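You operate a simulated robot arm through the tools that you are given. There is no shell and no other tool. Be economical: measure what you need, move in short steps, check, and stop when the job is done.

Carry out the task below with a simulated robot arm. There is one attempt and no reset: what you move stays moved.

## Task
Unplug the furry mic, pull it off the low stand and shut it in the grey case.
Fine: lay the brown and black plug on the table first; the fur end lies between the blocks; the orange 48 V key stays off.

The check looks at the end state, three seconds after you hand in, the way a careful person would. Anything else that was tipped, shoved, dropped, spilled or broken makes it a failure.

## Robot
A 7-joint arm with a two-finger parallel gripper, fixed in place. Base frame: the origin is at the foot of the arm, x ahead of it, y to its left, z up. Units: m, degrees, N and s.
Its first joint turns from -115.0 to 115.0 degrees. Payload 3.91 kg.
Tool frame: the origin (TCP) lies between the finger pads and is the grasp point; the fingertips stand 0.03 m ahead of it; z points along the fingers, y is the line along which they close. The gripper opens to 0.11 m. The fingers are 0.02 m wide and 0.01 m thick; the gripper's body (0.048 by 0.112 m) begins 0.055 m behind the TCP.
Orientation is that of the tool frame in the base frame, as [roll, pitch, yaw] about the fixed x, y, z axes, in that order (R = Rz(yaw) Ry(pitch) Rx(roll)). With the fingers straight down and closing along the base's y, the tool's x points along the base's -x, its y along +y and its z along -z.

## Interface
- The arm moves only by the tool arm_command. Its argument "deltas" is a list of rows, each a list of 3 entries, a list of its own where there are three numbers: the turn, a rotation vector about the base's x, y, z in units of 8 degrees (1.0 is 8 degrees), then the shift along the base's x, y, z in units of 20 mm (1.0 is 20 mm), then the closure, from 0 (fully open) to 1 (shut). In form: [[[rx, ry, rz], [tx, ty, tz], jaw], ...]. A call has 1 to 8 rows; each row shifts and turns the commanded pose from where the row before left it. A call with a number of a shift or a turn outside -1 to 1 is refused whole. Each row takes 0.2 s and may step no farther than 0.05 m and 8.6 degrees from the row before; otherwise, or with a gripper value out of range, the whole call is refused. A pose out of reach is approached as far as the arm can. The call stops where the force on the tool passes 40 N (or 10 N more than at its start, if that is more) or the arm is blocked; 0.2 s more then pass. The fingers move at their own pace (about 0.108 m/s each) and stop on an object; they squeeze with about 44 N. The grip force told is the motor's: it shows also when the fingers shut on nothing. Time passes only in rows, and 0.2 s behind the last, so rows that do not move let the fingers close. The reply holds the time, the measured pose of the TCP, the force on the tool along the base axes, the opening and the grip force, in the units named above and with some noise.
- Cameras (640 x 400 px; columns grow to the right, rows downward): "scene" is fixed at [0.2157, 0.5163, 1.4053]; the picture's right is [-0.67, -0.74, 0.00], its down [-0.09, 0.09, -0.99] and it looks along [0.74, -0.67, -0.13] (base axes); focal length 214 px, centre (320, 200). "wrist" rides on the gripper at [-0.036, 0, -0.057] in the tool frame; the picture's right is [0.00, -1.00, 0.00], its down [0.97, 0.00, -0.24] and it looks along [0.24, 0.00, 0.97] (tool axes); focal length 218 px, centre (320, 200). There is no depth. A picture from a camera that has moved, and an enlarged one, comes with that camera's place and axes in the base frame and with its lens. The place of the scene camera against the robot may be out by one fixed shift of up to 0.025 m in any direction.
- camera(camera): a new picture of that camera. It takes no simulated time.
- move_column(by): slides the trunk up (or, below 0, down) by that many m; the arm rides with it, the base frame stays. It gives what a move gives, with no picture.
- close_up(camera, box): a new picture of the part [left, top, right, bottom] of that camera's present view, enlarged. It takes no simulated time.
- finish_job(): hands the job in; it is judged then, once.

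Work in short steps. Places have to be worked out from the pictures, the camera data and where the tool is seen: move nearer, look again, correct. Check each grasp and each placing, and mend what went wrong. You have 120 turns and 84 pictures in all, those below and enlarged ones among them. Open the gripper and draw the arm clear of the work before you hand the job in, unless the task says otherwise; then end with one line.

The tools are called after "Call:" as a command line: name --argument value ..., lists and objects as JSON in quotes. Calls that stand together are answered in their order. arm_command: Moves the arm, as the interface text tells. Its arguments: {"type":"object","properties":{"deltas":{"type":"array","items":{"type":"array"}}},"required":["deltas"]} The other tools are called the same way: move_column (by) slides the trunk up or down; camera (camera) takes a picture; close_up (camera, box) takes an enlarged picture of a part of a camera's view; finish_job () hands the job in.

At the start:

```text
time_s: 0.0
eef_pos: [0.1477, 0.3364, 1.2167]
ee_rot: [-180.0, -0.1, -180.0]
force: [0.0, -0.3, -0.5]
gripper_width: 0.1098
finger_force: 0.0
trunk travel left (down, up): [-0.875, 0.115]
```

scene: 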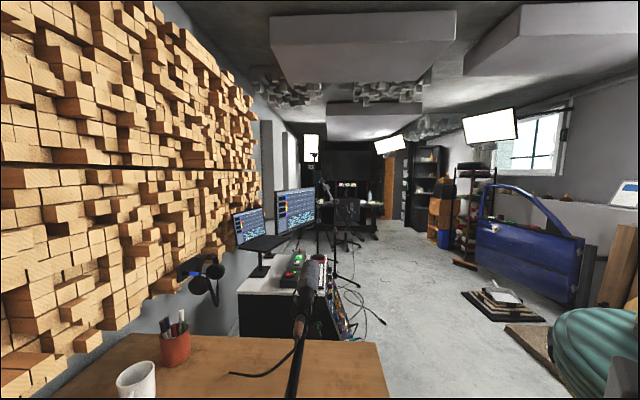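
wrist: 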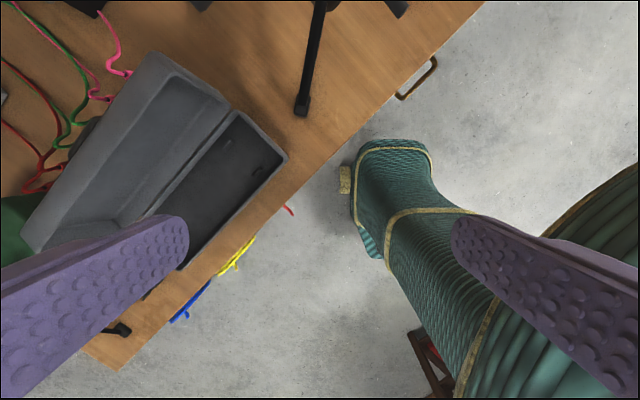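

The first pictures show the open grey case below the wrist and the mic in the scene view; I enlarge the scene around the mic.

Call:
close_up --camera "scene" --box '[220, 230, 400, 400]'

Call:
close_up --camera "wrist" --box '[0, 0, 440, 275]'

```text
2.35 times, centred on (310, 315) of scene
camera zoom: at [0.2157, 0.5163, 1.4053], right [-0.67, -0.74, 0.0], down [-0.09, 0.09, -0.99], along [0.74, -0.67, -0.13], focal length 505 px, centre (344, -71)
```

zoom: 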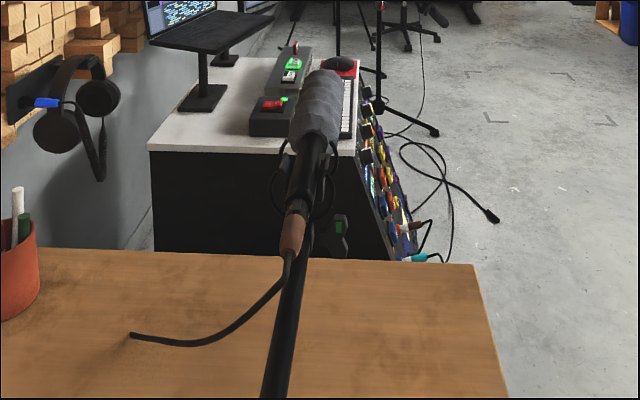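

```text
1.45 times, centred on (220, 138) of wrist
camera zoom: at [0.1839, 0.3361, 1.2728], right [0.0, -1.0, 0.0], down [-0.97, 0.0, 0.24], along [-0.24, 0.0, -0.97], focal length 318 px, centre (466, 291)
```

zoom: 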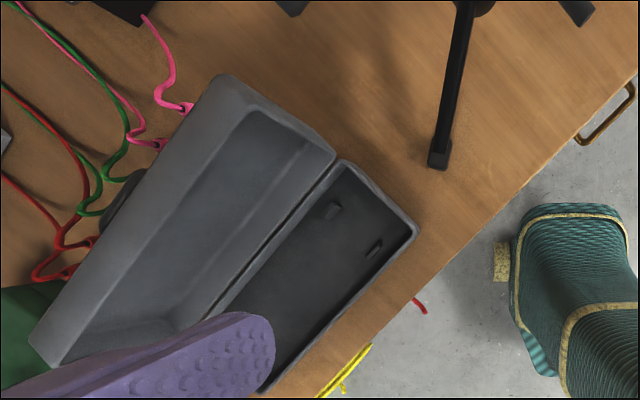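

The mic points away from the scene camera with a brown plug at its near end. I raise the trunk for a wide wrist view of the table.

Call:
move_column --by 0.11

Call:
arm_command --deltas '[[[0, 0, 0], [1, 0, 1], 0], [[0, 0, 0], [1, 0, 1], 0], [[0, 0, 0], [1, 0, 1], 0], [[0, 0, 0], [1, 0, 0], 0]]'

Call:
camera --camera "wrist"

Call:
camera --camera "scene"

```text
time_s: 1.4
eef_pos: [0.1487, 0.3353, 1.3266]
ee_rot: [-180.0, 0.0, -179.9]
force: [-0.5, 0.8, 0.0]
gripper_width: 0.11
finger_force: 0.1
trunk travel left (down, up): [-0.985, 0.005]
```

```text
time_s: 2.4
eef_pos: [0.2276, 0.3377, 1.386]
ee_rot: [-179.9, 0.0, 180.0]
force: [-0.2, -0.4, -0.1]
gripper_width: 0.1098
finger_force: 0.1
trunk travel left (down, up): [-0.985, 0.005]
```

```text
79 pictures are left
camera wrist: at [0.2645, 0.3378, 1.4426], right [0.0, -1.0, 0.0], down [-0.97, 0.0, 0.24], along [-0.24, 0.0, -0.97], focal length 218 px, centre (320, 200)
```

wrist: 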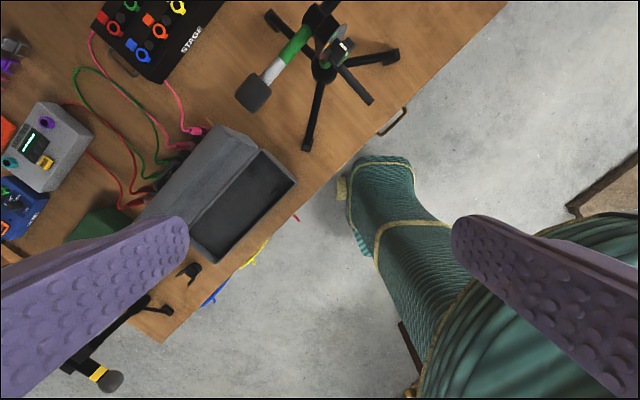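

```text
78 pictures are left
```

scene: 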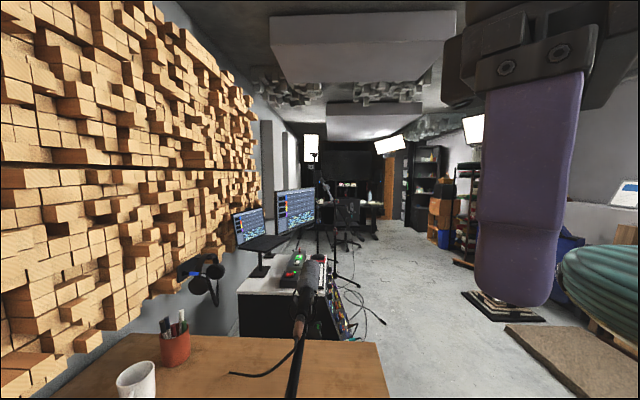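

The stand is at the top of the wrist view, so I move forward at height to look over it.

Call:
arm_command --deltas '[[[0, 0, 0], [1, 0, 0], 0], [[0, 0, 0], [1, 0, 0], 0], [[0, 0, 0], [1, -0.5, 0], 0], [[0, 0, 0], [1, -0.5, 0], 0], [[0, 0, 0], [1, -0.5, 0], 0], [[0, 0, 0], [1, -0.5, 0], 0]]'

Call:
camera --camera "wrist"

```text
time_s: 3.8
eef_pos: [0.349, 0.2928, 1.3867]
ee_rot: [-180.0, -0.2, -180.0]
force: [-0.4, -0.1, -0.7]
gripper_width: 0.11
finger_force: 0.0
trunk travel left (down, up): [-0.985, 0.005]
```

```text
77 pictures are left
camera wrist: at [0.386, 0.294, 1.443], right [0.0, -1.0, 0.0], down [-0.97, 0.0, 0.24], along [-0.24, 0.0, -0.97], focal length 218 px, centre (320, 200)
```

wrist: 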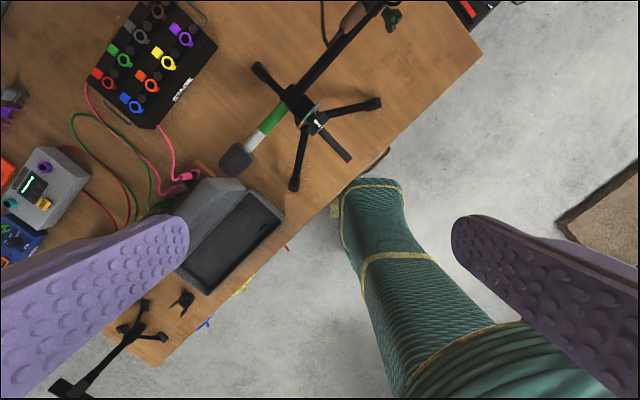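

The boom runs from its counterweight up and forward to the mic with the brown plug at the top of the view; I continue ahead.

Call:
arm_command --deltas '[[[0, 0, 0], [1, 0, 0], 0], [[0, 0, 0], [1, -0.5, 0], 0], [[0, 0, 0], [1, -0.5, 0], 0], [[0, 0, 0], [1, -0.5, 0], 0], [[0, 0, 0], [1, -0.5, 0], 0], [[0, 0, 0], [1, -0.5, 0], 0]]'

Call:
camera --camera "wrist"

```text
time_s: 5.2
eef_pos: [0.4673, 0.2461, 1.384]
ee_rot: [180.0, 0.0, -180.0]
force: [1.1, 0.2, 0.1]
gripper_width: 0.1101
finger_force: 0.0
trunk travel left (down, up): [-0.985, 0.005]
```

```text
76 pictures are left
camera wrist: at [0.5033, 0.2459, 1.4415], right [0.0, -1.0, 0.0], down [-0.97, 0.0, 0.24], along [-0.24, 0.0, -0.97], focal length 218 px, centre (320, 200)
```

wrist: 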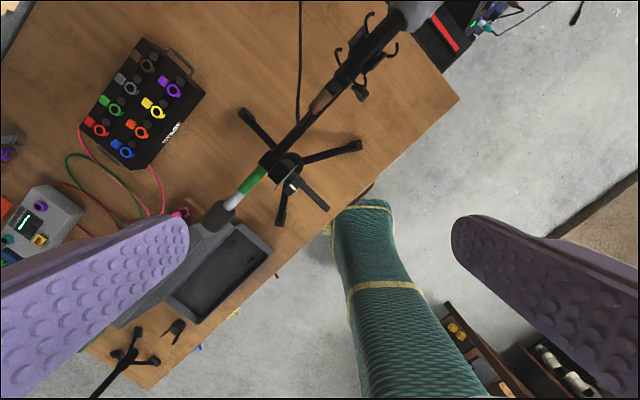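

Call:
close_up --camera "wrist" --box '[200, 0, 460, 162]'

Call:
arm_command --deltas '[[[0, 0, 0], [1, -0.5, 0], 0], [[0, 0, 0], [1, -0.5, 0], 0], [[0, 0, 0], [1, -0.5, 0], 0], [[0, 0, 0], [1, -0.5, 0], 0]]'

Call:
camera --camera "wrist"

```text
2.46 times, centred on (330, 81) of wrist
camera zoom: at [0.5033, 0.2459, 1.4415], right [0.0, -1.0, 0.0], down [-0.97, 0.0, 0.24], along [-0.24, 0.0, -0.97], focal length 537 px, centre (295, 493)
```

zoom: 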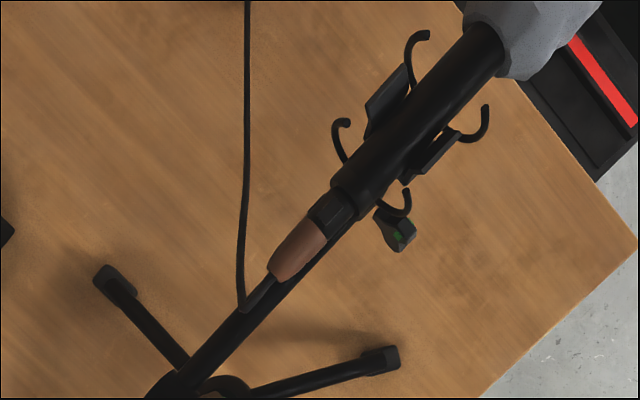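

```text
time_s: 6.2
eef_pos: [0.5498, 0.2063, 1.3864]
ee_rot: [179.9, -0.1, 180.0]
force: [-0.2, -0.1, -0.6]
gripper_width: 0.1098
finger_force: 0.1
trunk travel left (down, up): [-0.985, 0.005]
```

```text
74 pictures are left
camera wrist: at [0.5845, 0.2062, 1.4432], right [0.0, -1.0, 0.0], down [-0.97, 0.0, 0.24], along [-0.24, 0.0, -0.97], focal length 218 px, centre (320, 200)
```

wrist: 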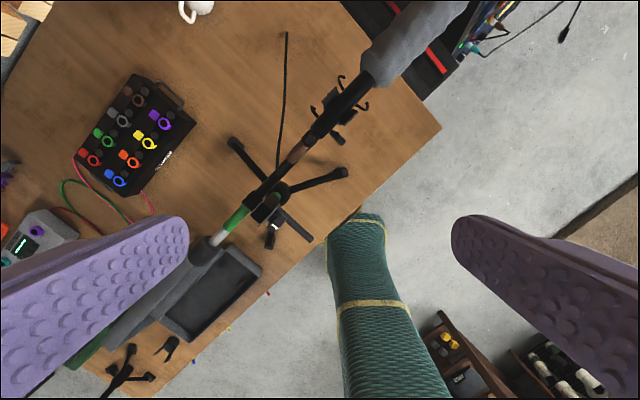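

I enlarge the same region from this second viewpoint, to triangulate the mic.

Call:
close_up --camera "wrist" --box '[230, 0, 490, 162]'

```text
2.46 times, centred on (360, 81) of wrist
camera zoom: at [0.5845, 0.2062, 1.4432], right [0.0, -1.0, 0.0], down [-0.97, 0.0, 0.24], along [-0.24, 0.0, -0.97], focal length 537 px, centre (222, 493)
```

zoom: 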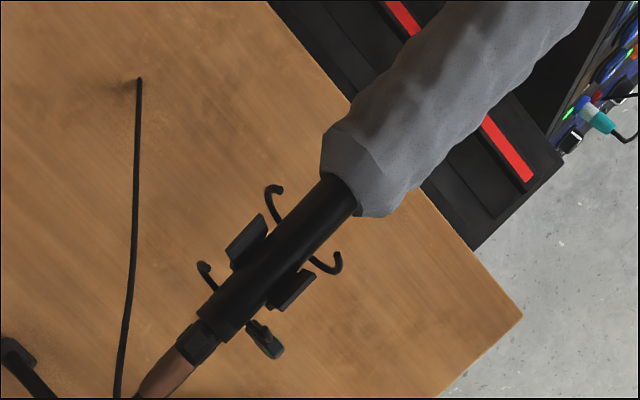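

Triangulated: the mic's rear end lies about (0.608, 0.210, 1.05) and the body/fur boundary about (0.688, 0.129, 1.06), so the axis runs at about -45°. I turn the gripper -45° and come down to z≈1.25 for a closer look.

Call:
arm_command --deltas '[[[0, 0, -0.8036], [0.4, 0, -0.95], 0], [[0, 0, -0.8036], [0.4, 0, -0.95], 0], [[0, 0, -0.8036], [0.4, 0, -0.95], 0], [[0, 0, -0.8036], [0.4, 0, -0.95], 0], [[0, 0, -0.8036], [0.4, 0, -0.95], 0], [[0, 0, -0.8036], [0.4, 0, -0.95], 0], [[0, 0, -0.8036], [0.4, 0, -0.95], 0]]'

Call:
camera --camera "wrist"

Call:
close_up --camera "scene" --box '[240, 240, 400, 400]'

```text
time_s: 7.8
eef_pos: [0.6045, 0.2068, 1.2519]
ee_rot: [180.0, 0.1, 134.9]
force: [0.8, 0.2, 0.2]
gripper_width: 0.11
finger_force: 0.1
trunk travel left (down, up): [-0.985, 0.005]
```

```text
72 pictures are left
camera wrist: at [0.6294, 0.1814, 1.3084], right [-0.71, -0.71, 0.0], down [-0.69, 0.69, 0.24], along [-0.17, 0.17, -0.97], focal length 218 px, centre (320, 200)
```

wrist: 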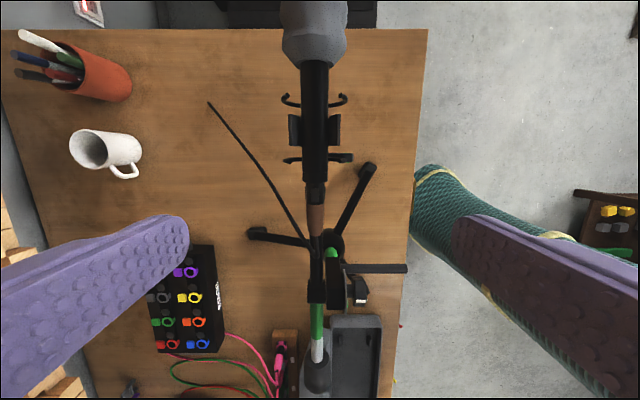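

```text
2.50 times, centred on (320, 320) of scene
camera zoom: at [0.2157, 0.5163, 1.4053], right [-0.67, -0.74, 0.0], down [-0.09, 0.09, -0.99], along [0.74, -0.67, -0.13], focal length 536 px, centre (320, -100)
```

zoom: 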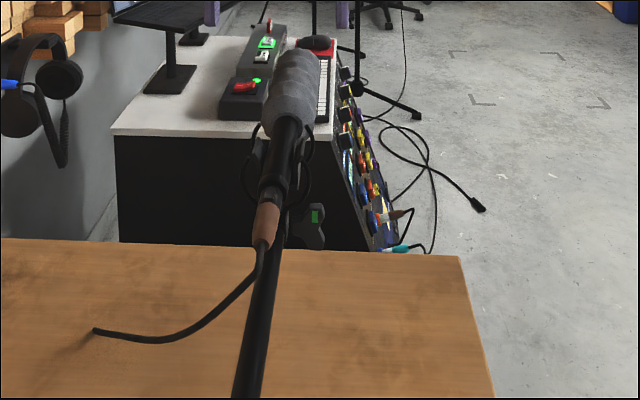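

The axis aligns well with the image. Its height is still uncertain (1.05–1.09), so I swing round to the robot's side of the mic, to look at it obliquely from the side.

Call:
arm_command --deltas '[[[0, 0, 0.9375], [-0.35, -0.7, 0], 0], [[0, 0, 0.9375], [-0.35, -0.7, 0], 0], [[0, 0, 0.9375], [-0.35, -0.7, 0], 0], [[0, 0, 0.9375], [-0.35, -0.7, 0], 0], [[0, 0, 0.9375], [-0.35, -0.7, 0], 0], [[0, 0, 0.9375], [-0.35, -0.7, 0], 0]]'

Call:
arm_command --deltas '[[[0, 0, 0.9375], [-0.35, -0.7, 0], 0], [[0, 0, 0.9375], [-0.35, -0.7, 0], 0], [[0, 0, 0.9375], [-0.35, -0.7, 0], 0], [[0, 0, 0.9375], [-0.35, -0.7, 0], 0], [[0, 0, 0.9375], [-0.35, -0.7, 0], 0], [[0, 0, 0.9375], [-0.35, -0.7, 0], 0]]'

```text
time_s: 9.2
eef_pos: [0.5621, 0.1211, 1.2526]
ee_rot: [179.9, 0.0, -180.0]
force: [0.2, 0.5, -0.1]
gripper_width: 0.1099
finger_force: 0.1
trunk travel left (down, up): [-0.985, 0.005]
```

```text
time_s: 10.6
eef_pos: [0.5201, 0.0366, 1.2539]
ee_rot: [-180.0, 0.0, -134.9]
force: [-0.5, 0.2, 0.0]
gripper_width: 0.1103
finger_force: 0.1
trunk travel left (down, up): [-0.985, 0.005]
```

Now tilt about 55° toward the mic, coming down a little.

Call:
arm_command --deltas '[[[0.7, -0.7, 0], [0, 0, -0.5], 0], [[0.7, -0.7, 0], [0, 0, -0.5], 0], [[0.7, -0.7, 0], [0, 0, -0.5], 0], [[0.7, -0.7, 0], [0, 0, -0.5], 0], [[0.7, -0.7, 0], [0, 0, -0.5], 0], [[0.7, -0.7, 0], [0, 0, -0.5], 0], [[0.7, -0.7, 0], [0, 0, -0.5], 0]]'

Call:
camera --camera "wrist"

```text
time_s: 12.2
eef_pos: [0.5207, 0.0375, 1.1836]
ee_rot: [180.0, 55.6, -135.1]
force: [0.5, -1.0, 0.0]
gripper_width: 0.1099
finger_force: 0.1
trunk travel left (down, up): [-0.985, 0.005]
```

```text
70 pictures are left
camera wrist: at [0.501, 0.0186, 1.2456], right [0.71, -0.71, 0.0], down [-0.53, -0.53, -0.67], along [0.47, 0.47, -0.75], focal length 218 px, centre (320, 200)
```

wrist: 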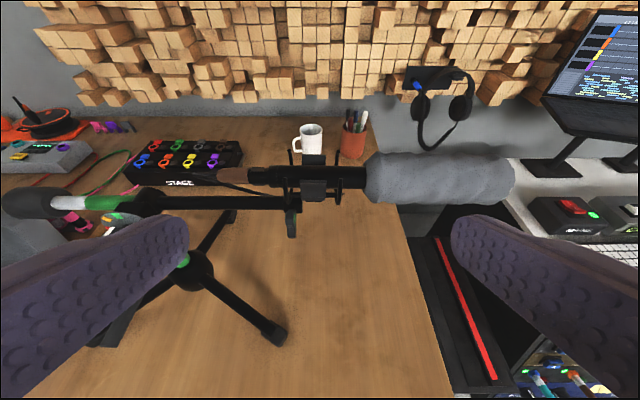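

Good view. I enlarge the clip, plug and boom.

Call:
close_up --camera "wrist" --box '[140, 120, 400, 282]'

Call:
close_up --camera "wrist" --box '[0, 80, 260, 242]'

```text
2.46 times, centred on (270, 201) of wrist
camera zoom: at [0.501, 0.0186, 1.2456], right [0.71, -0.71, 0.0], down [-0.53, -0.53, -0.67], along [0.47, 0.47, -0.75], focal length 537 px, centre (443, 198)
```

zoom: 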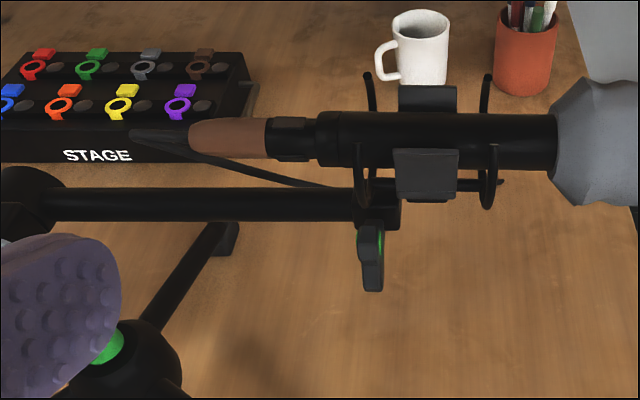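

```text
2.46 times, centred on (130, 161) of wrist
camera zoom: at [0.501, 0.0186, 1.2456], right [0.71, -0.71, 0.0], down [-0.53, -0.53, -0.67], along [0.47, 0.47, -0.75], focal length 537 px, centre (788, 296)
```

zoom: 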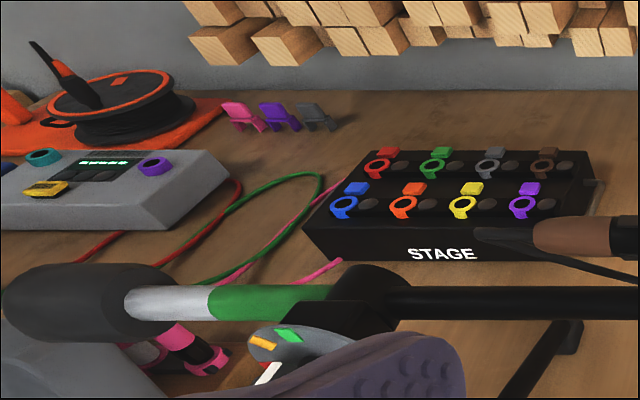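

Comparing views: the table corner fits z≈0.76 (matching in two wrist views and the scene view), not 1.017, while the mic axis is at about z≈1.06, horizontal, in an upward-opening U-clip. The boom is ~6 cm below it. I untilt and go back above the plug.

Call:
arm_command --deltas '[[[-0.7, 0.7, 0], [0, 0, 0.5], 0], [[-0.7, 0.7, 0], [0, 0, 0.5], 0], [[-0.7, 0.7, 0], [0, 0, 0.5], 0], [[-0.7, 0.7, 0], [0, 0, 0.5], 0], [[-0.7, 0.7, 0], [0, 0, 0.5], 0], [[-0.7, 0.7, 0], [0, 0, 0.5], 0], [[-0.7, 0.7, 0], [0, 0, 0.5], 0]]'

Call:
arm_command --deltas '[[[0, 0, -0.9375], [0.2, 0.9, 0], 0], [[0, 0, -0.9375], [0.2, 0.9, 0], 0], [[0, 0, -0.9375], [0.2, 0.9, 0], 0], [[0, 0, -0.9375], [0.2, 0.9, 0], 0], [[0, 0, -0.9375], [0.2, 0.9, 0], 0], [[0, 0, -0.9375], [0.2, 0.9, 0], 0]]'

Call:
arm_command --deltas '[[[0, 0, -0.9375], [0.2, 0.8, 0], 0], [[0, 0, -0.9375], [0.2, 0.8, 0], 0], [[0, 0, -0.9375], [0.2, 0.8, 0], 0], [[0, 0, -0.9375], [0.2, 0.8, 0], 0], [[0, 0, -0.9375], [0.2, 0.8, -0.5], 0], [[0, 0, -0.9375], [0.2, 0.8, -0.5], 0]]'

Call:
camera --camera "wrist"

```text
time_s: 13.8
eef_pos: [0.5204, 0.0384, 1.2532]
ee_rot: [180.0, -0.2, -135.0]
force: [0.1, -0.5, -0.5]
gripper_width: 0.1099
finger_force: 0.1
trunk travel left (down, up): [-0.985, 0.005]
```

```text
time_s: 15.2
eef_pos: [0.5431, 0.1478, 1.2531]
ee_rot: [-180.0, 0.0, 179.8]
force: [0.6, -0.2, 0.8]
gripper_width: 0.1105
finger_force: 0.1
trunk travel left (down, up): [-0.985, 0.005]
```

```text
time_s: 16.6
eef_pos: [0.5691, 0.2439, 1.2327]
ee_rot: [-179.8, 0.0, 134.8]
force: [0.8, 0.2, -0.8]
gripper_width: 0.1102
finger_force: 0.1
trunk travel left (down, up): [-0.985, 0.005]
```

```text
67 pictures are left
camera wrist: at [0.5942, 0.2179, 1.2897], right [-0.71, -0.71, 0.0], down [-0.69, 0.69, 0.24], along [-0.17, 0.17, -0.97], focal length 218 px, centre (320, 200)
```

wrist: 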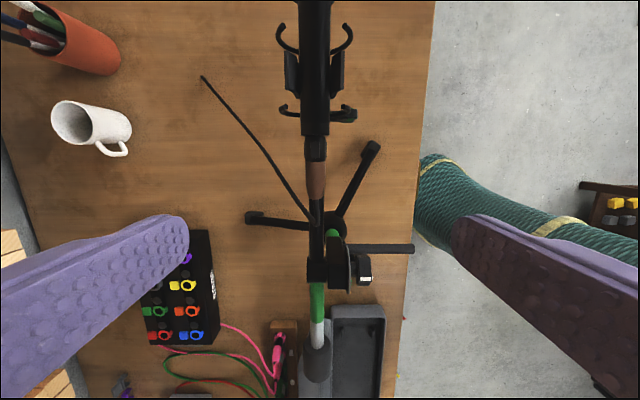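

The plug's brown grip sits under the TCP, about 4 mm to the image's left. I partly close and descend to z≈1.12, then check.

Call:
arm_command --deltas '[[[0, 0, 0], [0.15, 0.15, -0.9], 0.45], [[0, 0, 0], [0, 0, -0.95], 0.45], [[0, 0, 0], [0, 0, -0.95], 0.45], [[0, 0, 0], [0, 0, -0.95], 0.45], [[0, 0, 0], [0, 0, -0.95], 0.45], [[0, 0, 0], [0, 0, -0.9], 0.45]]'

Call:
camera --camera "wrist"

Call:
close_up --camera "scene" --box '[220, 220, 420, 400]'

```text
time_s: 18.0
eef_pos: [0.5733, 0.2439, 1.1194]
ee_rot: [179.9, 0.0, 135.1]
force: [1.2, -0.4, 0.3]
gripper_width: 0.0605
finger_force: 0.1
trunk travel left (down, up): [-0.985, 0.005]
```

```text
66 pictures are left
camera wrist: at [0.5986, 0.2191, 1.177], right [-0.71, -0.71, 0.0], down [-0.69, 0.69, 0.24], along [-0.17, 0.17, -0.97], focal length 218 px, centre (320, 200)
```

wrist: 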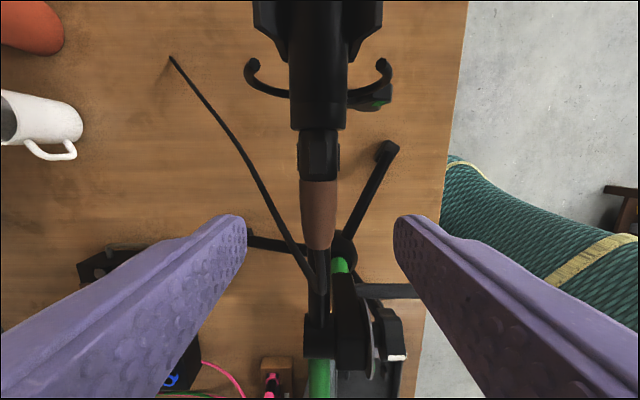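

```text
2.22 times, centred on (320, 310) of scene
camera zoom: at [0.2157, 0.5163, 1.4053], right [-0.67, -0.74, 0.0], down [-0.09, 0.09, -0.99], along [0.74, -0.67, -0.13], focal length 477 px, centre (320, -44)
```

zoom: 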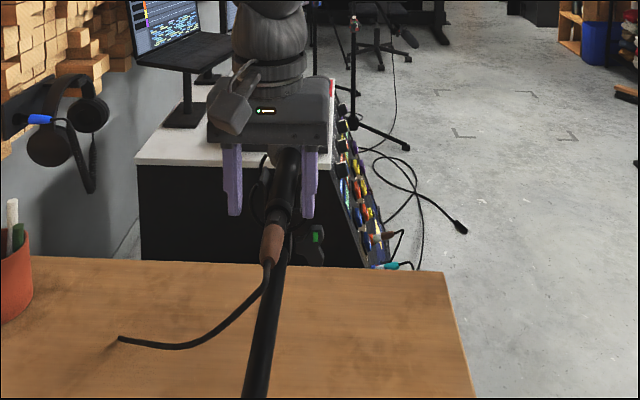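

Plug axis estimated at z≈1.063 from the width ratio; alignment is within ~1 mm. Descend to z≈1.062 and check before closing.

Call:
arm_command --deltas '[[[0, 0, 0], [0, 0, -0.95], 0.45], [[0, 0, 0], [0, 0, -0.95], 0.45], [[0, 0, 0], [0, 0, -0.95], 0.45]]'

Call:
camera --camera "wrist"

Call:
close_up --camera "scene" --box '[270, 250, 370, 340]'

```text
time_s: 18.8
eef_pos: [0.5722, 0.2448, 1.0635]
ee_rot: [-180.0, -0.1, 135.0]
force: [0.8, -0.4, -0.4]
gripper_width: 0.0604
finger_force: 0.1
trunk travel left (down, up): [-0.985, 0.005]
```

```text
64 pictures are left
camera wrist: at [0.597, 0.2196, 1.1197], right [-0.71, -0.71, 0.0], down [-0.69, 0.69, 0.24], along [-0.17, 0.17, -0.97], focal length 218 px, centre (320, 200)
```

wrist: 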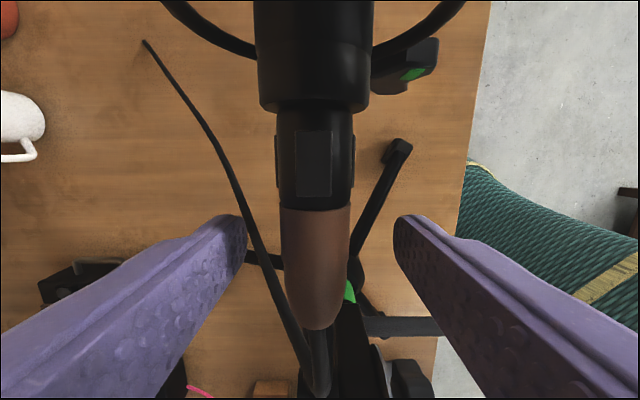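

```text
4.44 times, centred on (320, 295) of scene
camera zoom: at [0.2157, 0.5163, 1.4053], right [-0.67, -0.74, 0.0], down [-0.09, 0.09, -0.99], along [0.74, -0.67, -0.13], focal length 953 px, centre (320, -222)
```

zoom: 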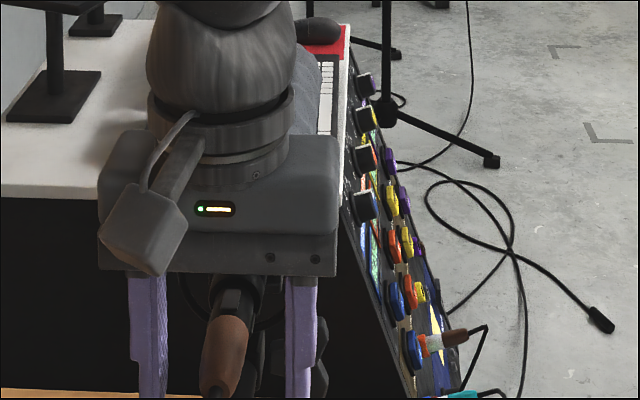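

The plug is between the pads, but toward the tapering rear. I move 7 mm toward the collar, then close.

Call:
arm_command --deltas '[[[0, 0, 0], [0.25, -0.22, 0], 0.45], [[0, 0, 0], [0, 0, 0], 0.7], [[0, 0, 0], [0, 0, 0], 1], [[0, 0, 0], [0, 0, 0], 1], [[0, 0, 0], [0, 0, 0], 1]]'

Call:
camera --camera "wrist"

```text
time_s: 20.0
eef_pos: [0.5772, 0.2408, 1.0634]
ee_rot: [180.0, -0.1, 135.1]
force: [7.1, 7.5, 2.1]
gripper_width: 0.0202
finger_force: 43.7
trunk travel left (down, up): [-0.985, 0.005]
```

```text
62 pictures are left
camera wrist: at [0.6026, 0.2158, 1.1202], right [-0.71, -0.71, 0.0], down [-0.69, 0.69, 0.24], along [-0.17, 0.17, -0.97], focal length 218 px, centre (320, 200)
```

wrist: 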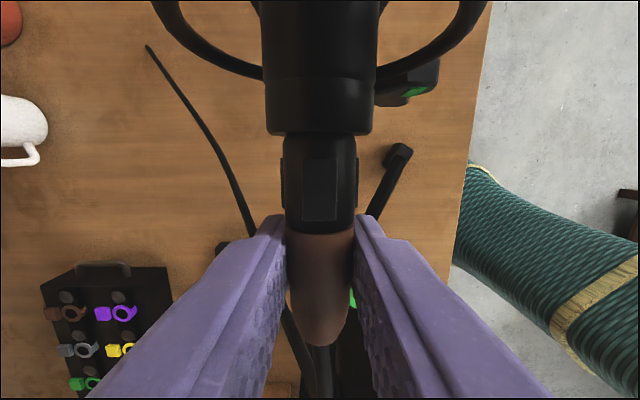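

Gripped (20 mm width), with ~10 N of sideways load; I recentre by 1.5 mm, then pull slowly back along the axis.

Call:
arm_command --deltas '[[[0, 0, 0], [0.06, 0.06, 0], 1], [[0, 0, 0], [0, 0, 0], 1]]'

Call:
arm_command --deltas '[[[0, 0, 0], [-0.15, 0.15, 0], 1], [[0, 0, 0], [-0.15, 0.15, 0], 1]]'

Call:
camera --camera "wrist"

```text
time_s: 20.6
eef_pos: [0.5777, 0.2406, 1.0629]
ee_rot: [-179.9, 0.0, 135.0]
force: [5.5, 2.3, 3.6]
gripper_width: 0.0202
finger_force: 44.2
trunk travel left (down, up): [-0.985, 0.005]
```

```text
time_s: 21.2
eef_pos: [0.5705, 0.2465, 1.0627]
ee_rot: [-179.9, 0.0, 135.0]
force: [-0.4, -0.4, -0.1]
gripper_width: 0.0201
finger_force: 43.9
trunk travel left (down, up): [-0.985, 0.005]
```

```text
61 pictures are left
camera wrist: at [0.596, 0.2215, 1.1198], right [-0.71, -0.71, 0.0], down [-0.69, 0.69, 0.24], along [-0.17, 0.17, -0.97], focal length 218 px, centre (320, 200)
```

wrist: 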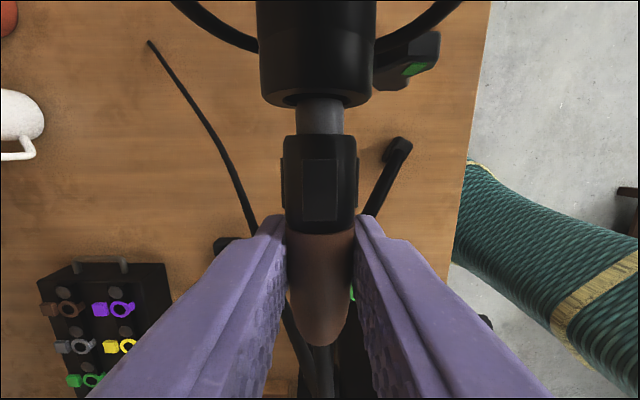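

It is sliding out and the force is nil; I pull on another ~25 mm.

Call:
arm_command --deltas '[[[0, 0, 0], [-0.2, 0.2, 0], 1], [[0, 0, 0], [-0.2, 0.2, 0], 1], [[0, 0, 0], [-0.25, 0.25, 0], 1], [[0, 0, 0], [-0.25, 0.25, 0], 1]]'

Call:
camera --camera "wrist"

Call:
camera --camera "scene"

```text
time_s: 22.2
eef_pos: [0.5535, 0.2657, 1.0638]
ee_rot: [-180.0, 0.0, 134.9]
force: [0.3, 0.6, 0.1]
gripper_width: 0.02
finger_force: 44.0
trunk travel left (down, up): [-0.985, 0.005]
```

```text
60 pictures are left
camera wrist: at [0.5786, 0.24, 1.1204], right [-0.71, -0.71, 0.0], down [-0.69, 0.69, 0.24], along [-0.17, 0.17, -0.97], focal length 218 px, centre (320, 200)
```

wrist: 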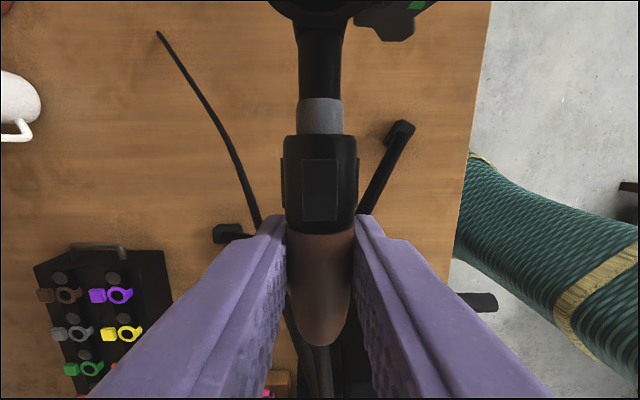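

```text
59 pictures are left
```

scene: 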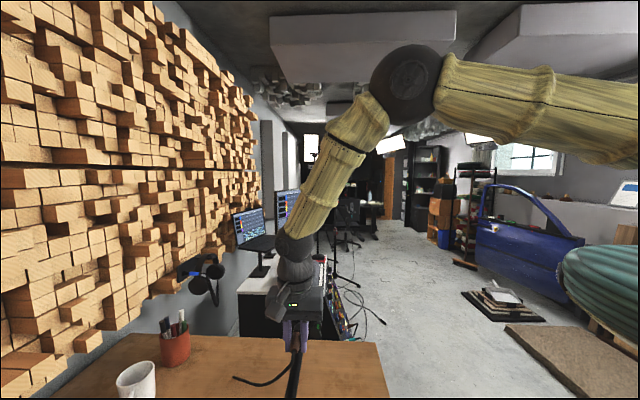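

The plug is fully out (bare ferrule visible). The cable runs down on the far side of the boom to the table, so I move the plug sideways ~0.1 m to that side, watching the cable.

Call:
arm_command --deltas '[[[0, 0, 0], [-0.2, 0.2, 0.5], 1], [[0, 0, 0], [0.6, 0.6, 0.2], 1], [[0, 0, 0], [0.6, 0.6, 0], 1], [[0, 0, 0], [0.6, 0.6, 0], 1], [[0, 0, 0], [0.6, 0.6, 0], 1], [[0, 0, 0], [0.6, 0.6, 0], 1], [[0, 0, 0], [0.6, 0.6, 0], 1]]'

Call:
camera --camera "wrist"

Call:
camera --camera "scene"

```text
time_s: 23.8
eef_pos: [0.6204, 0.3417, 1.077]
ee_rot: [-179.9, 0.1, 135.1]
force: [-0.6, -0.2, -1.2]
gripper_width: 0.0202
finger_force: 44.2
trunk travel left (down, up): [-0.985, 0.005]
```

```text
58 pictures are left
camera wrist: at [0.646, 0.3167, 1.134], right [-0.71, -0.71, 0.0], down [-0.69, 0.69, 0.24], along [-0.17, 0.17, -0.97], focal length 218 px, centre (320, 200)
```

wrist: 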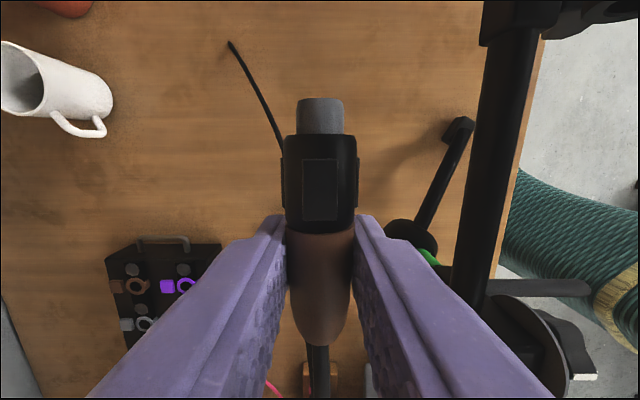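

```text
57 pictures are left
```

scene: 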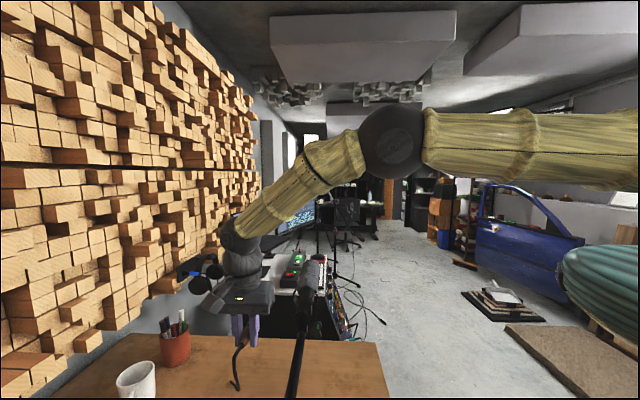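

The cable follows freely. The arm itself must stay over the boom, so I lower by the trunk (keeping the forearm steep): first 0.15 m, then look.

Call:
arm_command --deltas '[[[0, 0, 0], [0.6, -0.6, 0], 1]]'

Call:
move_column --by -0.15

Call:
camera --camera "wrist"

Call:
camera --camera "scene"

```text
time_s: 24.2
eef_pos: [0.6326, 0.3281, 1.0767]
ee_rot: [-179.9, -0.1, 135.0]
force: [0.4, -0.1, -0.7]
gripper_width: 0.0201
finger_force: 43.8
trunk travel left (down, up): [-0.985, 0.005]
```

```text
time_s: 26.0
eef_pos: [0.6316, 0.3295, 0.9279]
ee_rot: [-179.9, 0.0, 135.0]
force: [0.1, 0.0, -0.3]
gripper_width: 0.0202
finger_force: 43.7
trunk travel left (down, up): [-0.835, 0.155]
```

```text
56 pictures are left
camera wrist: at [0.6577, 0.304, 0.9845], right [-0.71, -0.71, 0.0], down [-0.69, 0.69, 0.24], along [-0.17, 0.17, -0.97], focal length 218 px, centre (320, 200)
```

wrist: 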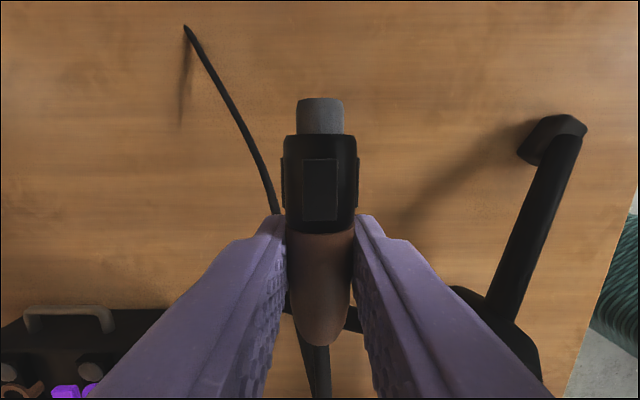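

```text
55 pictures are left
```

scene: 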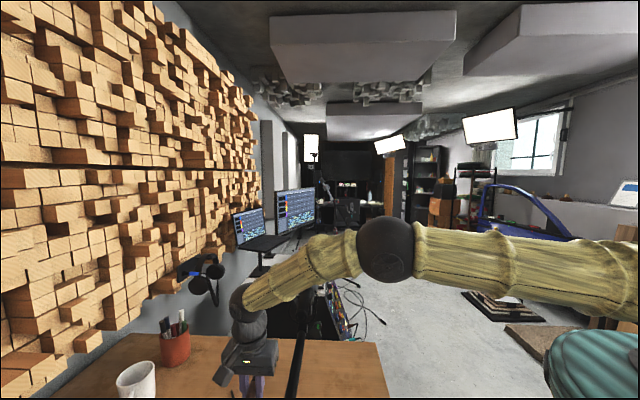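

Reaction force is nil and the arm is still above the boom. I zoom in to judge clearance.

Call:
close_up --camera "scene" --box '[190, 220, 430, 400]'

```text
2.22 times, centred on (310, 310) of scene
camera zoom: at [0.2157, 0.5163, 1.4053], right [-0.67, -0.74, 0.0], down [-0.09, 0.09, -0.99], along [0.74, -0.67, -0.13], focal length 477 px, centre (342, -44)
```

zoom: 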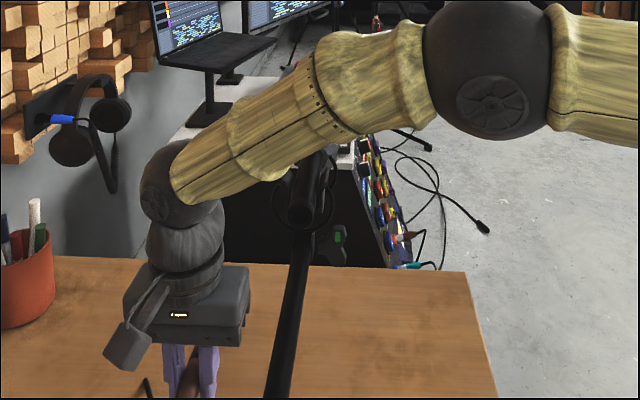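

At the crossing the forearm's underside is about 1.16 and the boom's top about 1.02, so there is ~0.15 m to spare. I lower 0.09 m more.

Call:
move_column --by -0.09

Call:
camera --camera "wrist"

Call:
close_up --camera "scene" --box '[190, 220, 430, 400]'

```text
time_s: 27.2
eef_pos: [0.6331, 0.3293, 0.8383]
ee_rot: [179.9, 0.1, 135.0]
force: [0.3, -0.1, -0.7]
gripper_width: 0.0203
finger_force: 44.0
trunk travel left (down, up): [-0.745, 0.245]
```

```text
53 pictures are left
camera wrist: at [0.6576, 0.3039, 0.8946], right [-0.71, -0.71, 0.0], down [-0.69, 0.69, 0.24], along [-0.17, 0.17, -0.97], focal length 218 px, centre (320, 200)
```

wrist: 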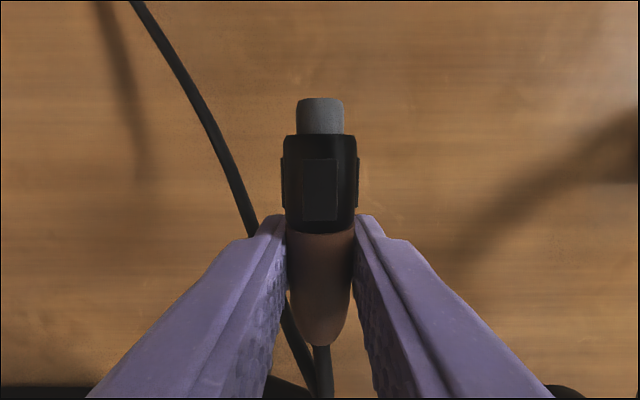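

```text
2.22 times, centred on (310, 310) of scene
camera zoom: at [0.2157, 0.5163, 1.4053], right [-0.67, -0.74, 0.0], down [-0.09, 0.09, -0.99], along [0.74, -0.67, -0.13], focal length 477 px, centre (342, -44)
```

zoom: 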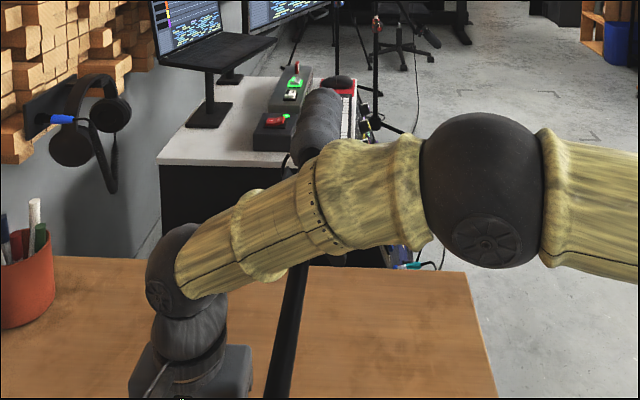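

Forearm-to-boom clearance is still about 6 cm. I lower 0.025 m more by the trunk and then feel for the table with small arm steps.

Call:
move_column --by -0.025

Call:
camera --camera "wrist"

Call:
close_up --camera "scene" --box '[190, 220, 430, 400]'

```text
time_s: 27.9
eef_pos: [0.6319, 0.3288, 0.8128]
ee_rot: [180.0, 0.0, 135.0]
force: [0.6, 0.0, -1.0]
gripper_width: 0.0202
finger_force: 43.7
trunk travel left (down, up): [-0.72, 0.27]
```

```text
51 pictures are left
camera wrist: at [0.6576, 0.3039, 0.8695], right [-0.71, -0.71, 0.0], down [-0.69, 0.69, 0.24], along [-0.17, 0.17, -0.97], focal length 218 px, centre (320, 200)
```

wrist: 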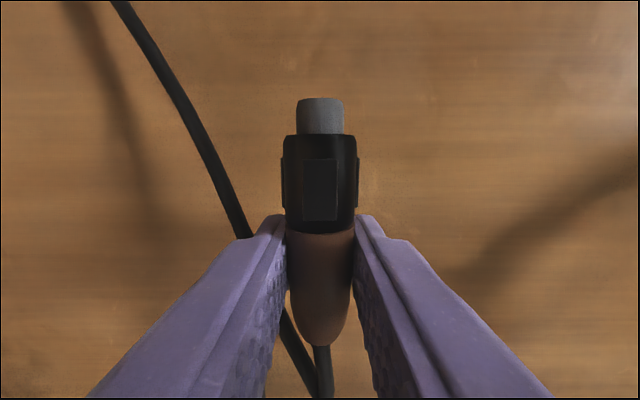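

```text
2.22 times, centred on (310, 310) of scene
camera zoom: at [0.2157, 0.5163, 1.4053], right [-0.67, -0.74, 0.0], down [-0.09, 0.09, -0.99], along [0.74, -0.67, -0.13], focal length 477 px, centre (342, -44)
```

zoom: 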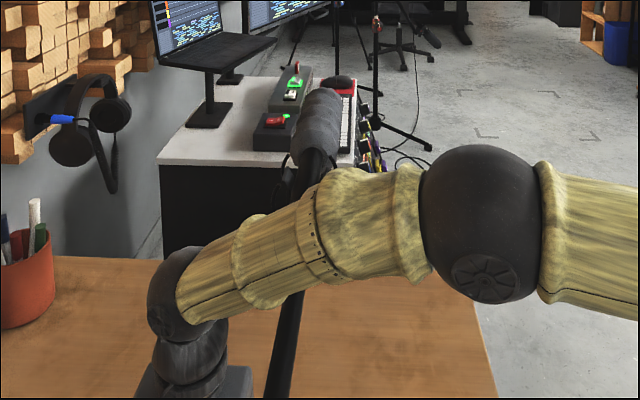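

Call:
arm_command --deltas '[[[0, 0, 0], [0, 0, -0.3], 1], [[0, 0, 0], [0, 0, -0.3], 1], [[0, 0, 0], [0, 0, 0], 1]]'

Call:
close_up --camera "scene" --box '[190, 220, 430, 400]'

```text
time_s: 28.7
eef_pos: [0.6324, 0.3288, 0.7997]
ee_rot: [-180.0, 0.0, 135.0]
force: [-0.5, 0.2, -1.0]
gripper_width: 0.0201
finger_force: 44.4
trunk travel left (down, up): [-0.72, 0.27]
```

```text
2.22 times, centred on (310, 310) of scene
camera zoom: at [0.2157, 0.5163, 1.4053], right [-0.67, -0.74, 0.0], down [-0.09, 0.09, -0.99], along [0.74, -0.67, -0.13], focal length 477 px, centre (342, -44)
```

zoom: 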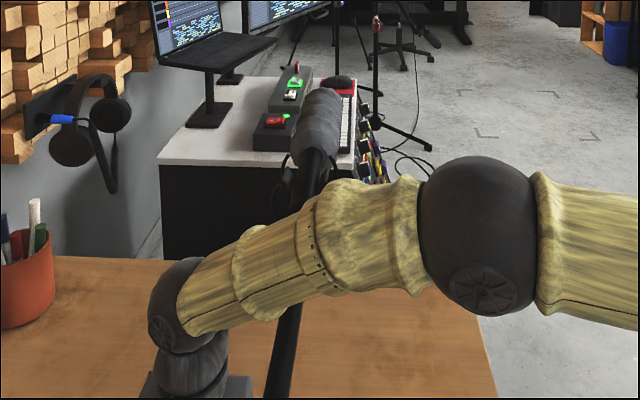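

Fingertips are at ~0.77, just above the table, and forearm clearance shrinks to ~2.5 cm, so I release here gently.

Call:
arm_command --deltas '[[[0, 0, 0], [0, 0, -0.15], 1], [[0, 0, 0], [0, 0, 0], 0.6], [[0, 0, 0], [0, 0, 0], 0.5], [[0, 0, 0], [0, 0, 0], 0.5], [[0, 0, 0], [0, 0, 0], 0.5]]'

Call:
camera --camera "wrist"

```text
time_s: 29.9
eef_pos: [0.6317, 0.3281, 0.7965]
ee_rot: [180.0, 0.1, 135.0]
force: [-0.2, 0.6, -0.3]
gripper_width: 0.0554
finger_force: 0.1
trunk travel left (down, up): [-0.72, 0.27]
```

```text
48 pictures are left
camera wrist: at [0.6572, 0.3032, 0.8542], right [-0.71, -0.71, 0.0], down [-0.69, 0.69, 0.24], along [-0.17, 0.17, -0.97], focal length 218 px, centre (320, 200)
```

wrist: 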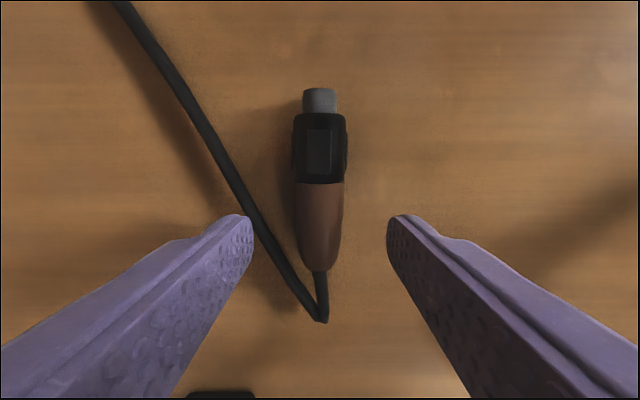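

The plug lies on the table (surface ≈0.766). I rise straight up with the trunk and look at the mic from above.

Call:
move_column --by 0.27

Call:
arm_command --deltas '[[[0, 0, 0], [0, 0, 1], 0.5], [[0, 0, 0], [0, 0, 1], 0.5], [[0, 0, 0], [0, 0, 1], 0.5], [[0, 0, 0], [0, 0, 1], 0.3], [[0, 0, 0], [0, 0, 1], 0.3], [[0, 0, 0], [0, 0, 1], 0.3]]'

Call:
arm_command --deltas '[[[0, 0, 0], [-0.5, -0.9, 0], 0.3], [[0, 0, 0], [-0.2, -0.9, 0], 0.3], [[0, 0, 0], [0, -0.9, 0], 0.3], [[0, 0, 0], [0, -0.9, 0], 0.3], [[0, 0, 0], [0, -0.9, 0], 0.3], [[0, 0, 0], [0, -0.9, 0], 0.3], [[0, 0, 0], [0, -0.9, 0], 0.3]]'

Call:
camera --camera "wrist"

```text
time_s: 32.7
eef_pos: [0.6316, 0.3285, 1.0664]
ee_rot: [180.0, 0.0, 135.1]
force: [-0.1, 0.2, 1.0]
gripper_width: 0.0549
finger_force: 0.1
trunk travel left (down, up): [-0.99, 0.0]
```

```text
time_s: 34.1
eef_pos: [0.6319, 0.3283, 1.1884]
ee_rot: [180.0, 0.0, 135.0]
force: [0.0, 0.2, 0.5]
gripper_width: 0.0771
finger_force: 0.1
trunk travel left (down, up): [-0.99, 0.0]
```

```text
time_s: 35.7
eef_pos: [0.6173, 0.2024, 1.1859]
ee_rot: [-180.0, 0.0, 135.0]
force: [0.7, 1.4, -0.4]
gripper_width: 0.0772
finger_force: 0.1
trunk travel left (down, up): [-0.99, 0.0]
```

```text
47 pictures are left
camera wrist: at [0.6429, 0.1764, 1.2436], right [-0.71, -0.71, 0.0], down [-0.69, 0.69, 0.24], along [-0.17, 0.17, -0.97], focal length 218 px, centre (320, 200)
```

wrist: 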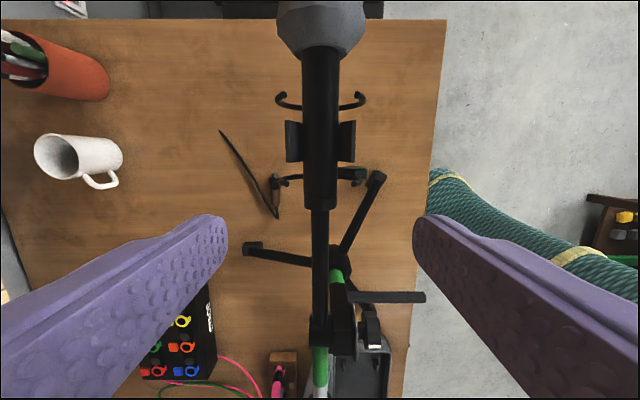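

The exposed body between front hook (a≈0.364) and fur (a≈0.399) gives a grasp spot about (0.681, 0.139). I move above it and descend partway.

Call:
arm_command --deltas '[[[0, 0, 0], [0.8, -0.8, 0], 0.4], [[0, 0, 0], [0.8, -0.8, 0], 0.4], [[0, 0, 0], [0.8, -0.8, 0], 0.4], [[0, 0, 0], [0.75, -0.75, 0], 0.4], [[0, 0, 0], [0, 0, -0.9], 0.4], [[0, 0, 0], [0, 0, -0.9], 0.4], [[0, 0, 0], [0, 0, -0.9], 0.4]]'

Call:
camera --camera "wrist"

```text
time_s: 37.3
eef_pos: [0.6811, 0.1402, 1.1327]
ee_rot: [-179.9, -0.1, 135.0]
force: [0.0, 0.7, -0.2]
gripper_width: 0.0662
finger_force: 0.3
trunk travel left (down, up): [-0.99, 0.0]
```

```text
46 pictures are left
camera wrist: at [0.7067, 0.1143, 1.1897], right [-0.71, -0.71, 0.0], down [-0.69, 0.69, 0.24], along [-0.17, 0.17, -0.97], focal length 218 px, centre (320, 200)
```

wrist: 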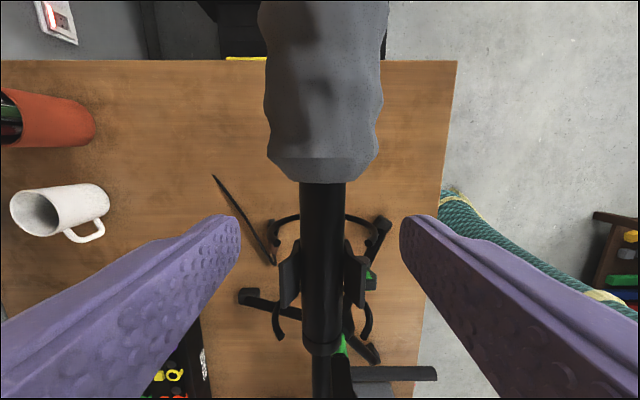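

The gap is about 2–3 cm; I shift 3 mm toward the fur and descend to the mic axis, watching force.

Call:
arm_command --deltas '[[[0, 0, 0], [0.12, -0.12, -0.7], 0.4], [[0, 0, 0], [0, 0, -0.7], 0.4], [[0, 0, 0], [0, 0, -0.7], 0.4], [[0, 0, 0], [0, 0, -0.7], 0.4], [[0, 0, 0], [0, 0, -0.7], 0.4]]'

Call:
camera --camera "wrist"

```text
time_s: 38.5
eef_pos: [0.6861, 0.1368, 1.0616]
ee_rot: [-179.9, 0.0, 135.1]
force: [-0.2, -0.4, -0.4]
gripper_width: 0.0661
finger_force: 0.0
trunk travel left (down, up): [-0.99, 0.0]
```

```text
45 pictures are left
camera wrist: at [0.7112, 0.1114, 1.119], right [-0.71, -0.71, 0.0], down [-0.69, 0.69, 0.24], along [-0.17, 0.17, -0.97], focal length 218 px, centre (320, 200)
```

wrist: 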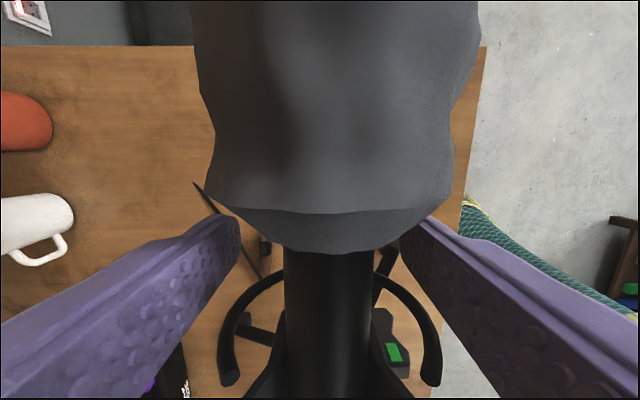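

Hooks lie at a≈0.361, fingers at 0.378–0.398, so I back off 4 mm from the fur, recentre 2 mm, and close.

Call:
arm_command --deltas '[[[0, 0, 0], [-0.22, 0.08, 0], 0.4], [[0, 0, 0], [0, 0, 0], 0.6], [[0, 0, 0], [0, 0, 0], 0.8], [[0, 0, 0], [0, 0, 0], 1], [[0, 0, 0], [0, 0, 0], 1]]'

Call:
camera --camera "wrist"

```text
time_s: 39.7
eef_pos: [0.6794, 0.1377, 1.0622]
ee_rot: [180.0, 0.0, 135.1]
force: [-0.3, 0.1, 0.1]
gripper_width: 0.0295
finger_force: 43.7
trunk travel left (down, up): [-0.99, 0.0]
```

```text
44 pictures are left
camera wrist: at [0.7058, 0.1129, 1.1196], right [-0.71, -0.71, 0.0], down [-0.69, 0.69, 0.24], along [-0.17, 0.17, -0.97], focal length 218 px, centre (320, 200)
```

wrist: 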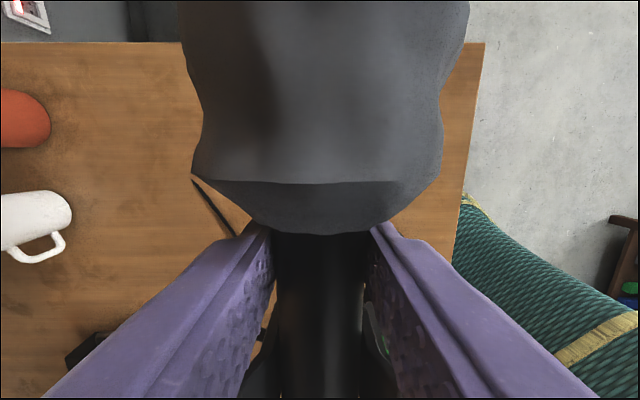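

Gripped cleanly (29.5 mm, no side load). I pull up in small steps.

Call:
arm_command --deltas '[[[0, 0, 0], [0, 0, 0.2], 1], [[0, 0, 0], [0, 0, 0.2], 1], [[0, 0, 0], [0, 0, 0.2], 1]]'

Call:
close_up --camera "scene" --box '[190, 220, 430, 400]'

```text
time_s: 40.5
eef_pos: [0.6794, 0.1385, 1.0753]
ee_rot: [179.9, 0.1, 134.9]
force: [0.0, 0.6, -2.0]
gripper_width: 0.0296
finger_force: 43.7
trunk travel left (down, up): [-0.99, 0.0]
```

```text
2.22 times, centred on (310, 310) of scene
camera zoom: at [0.2157, 0.5163, 1.4053], right [-0.67, -0.74, 0.0], down [-0.09, 0.09, -0.99], along [0.74, -0.67, -0.13], focal length 477 px, centre (342, -44)
```

zoom: 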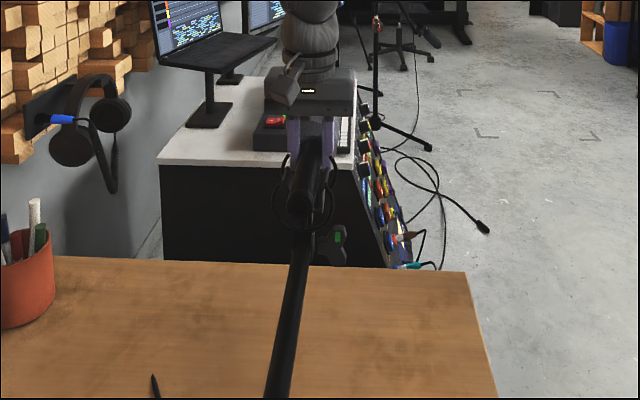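

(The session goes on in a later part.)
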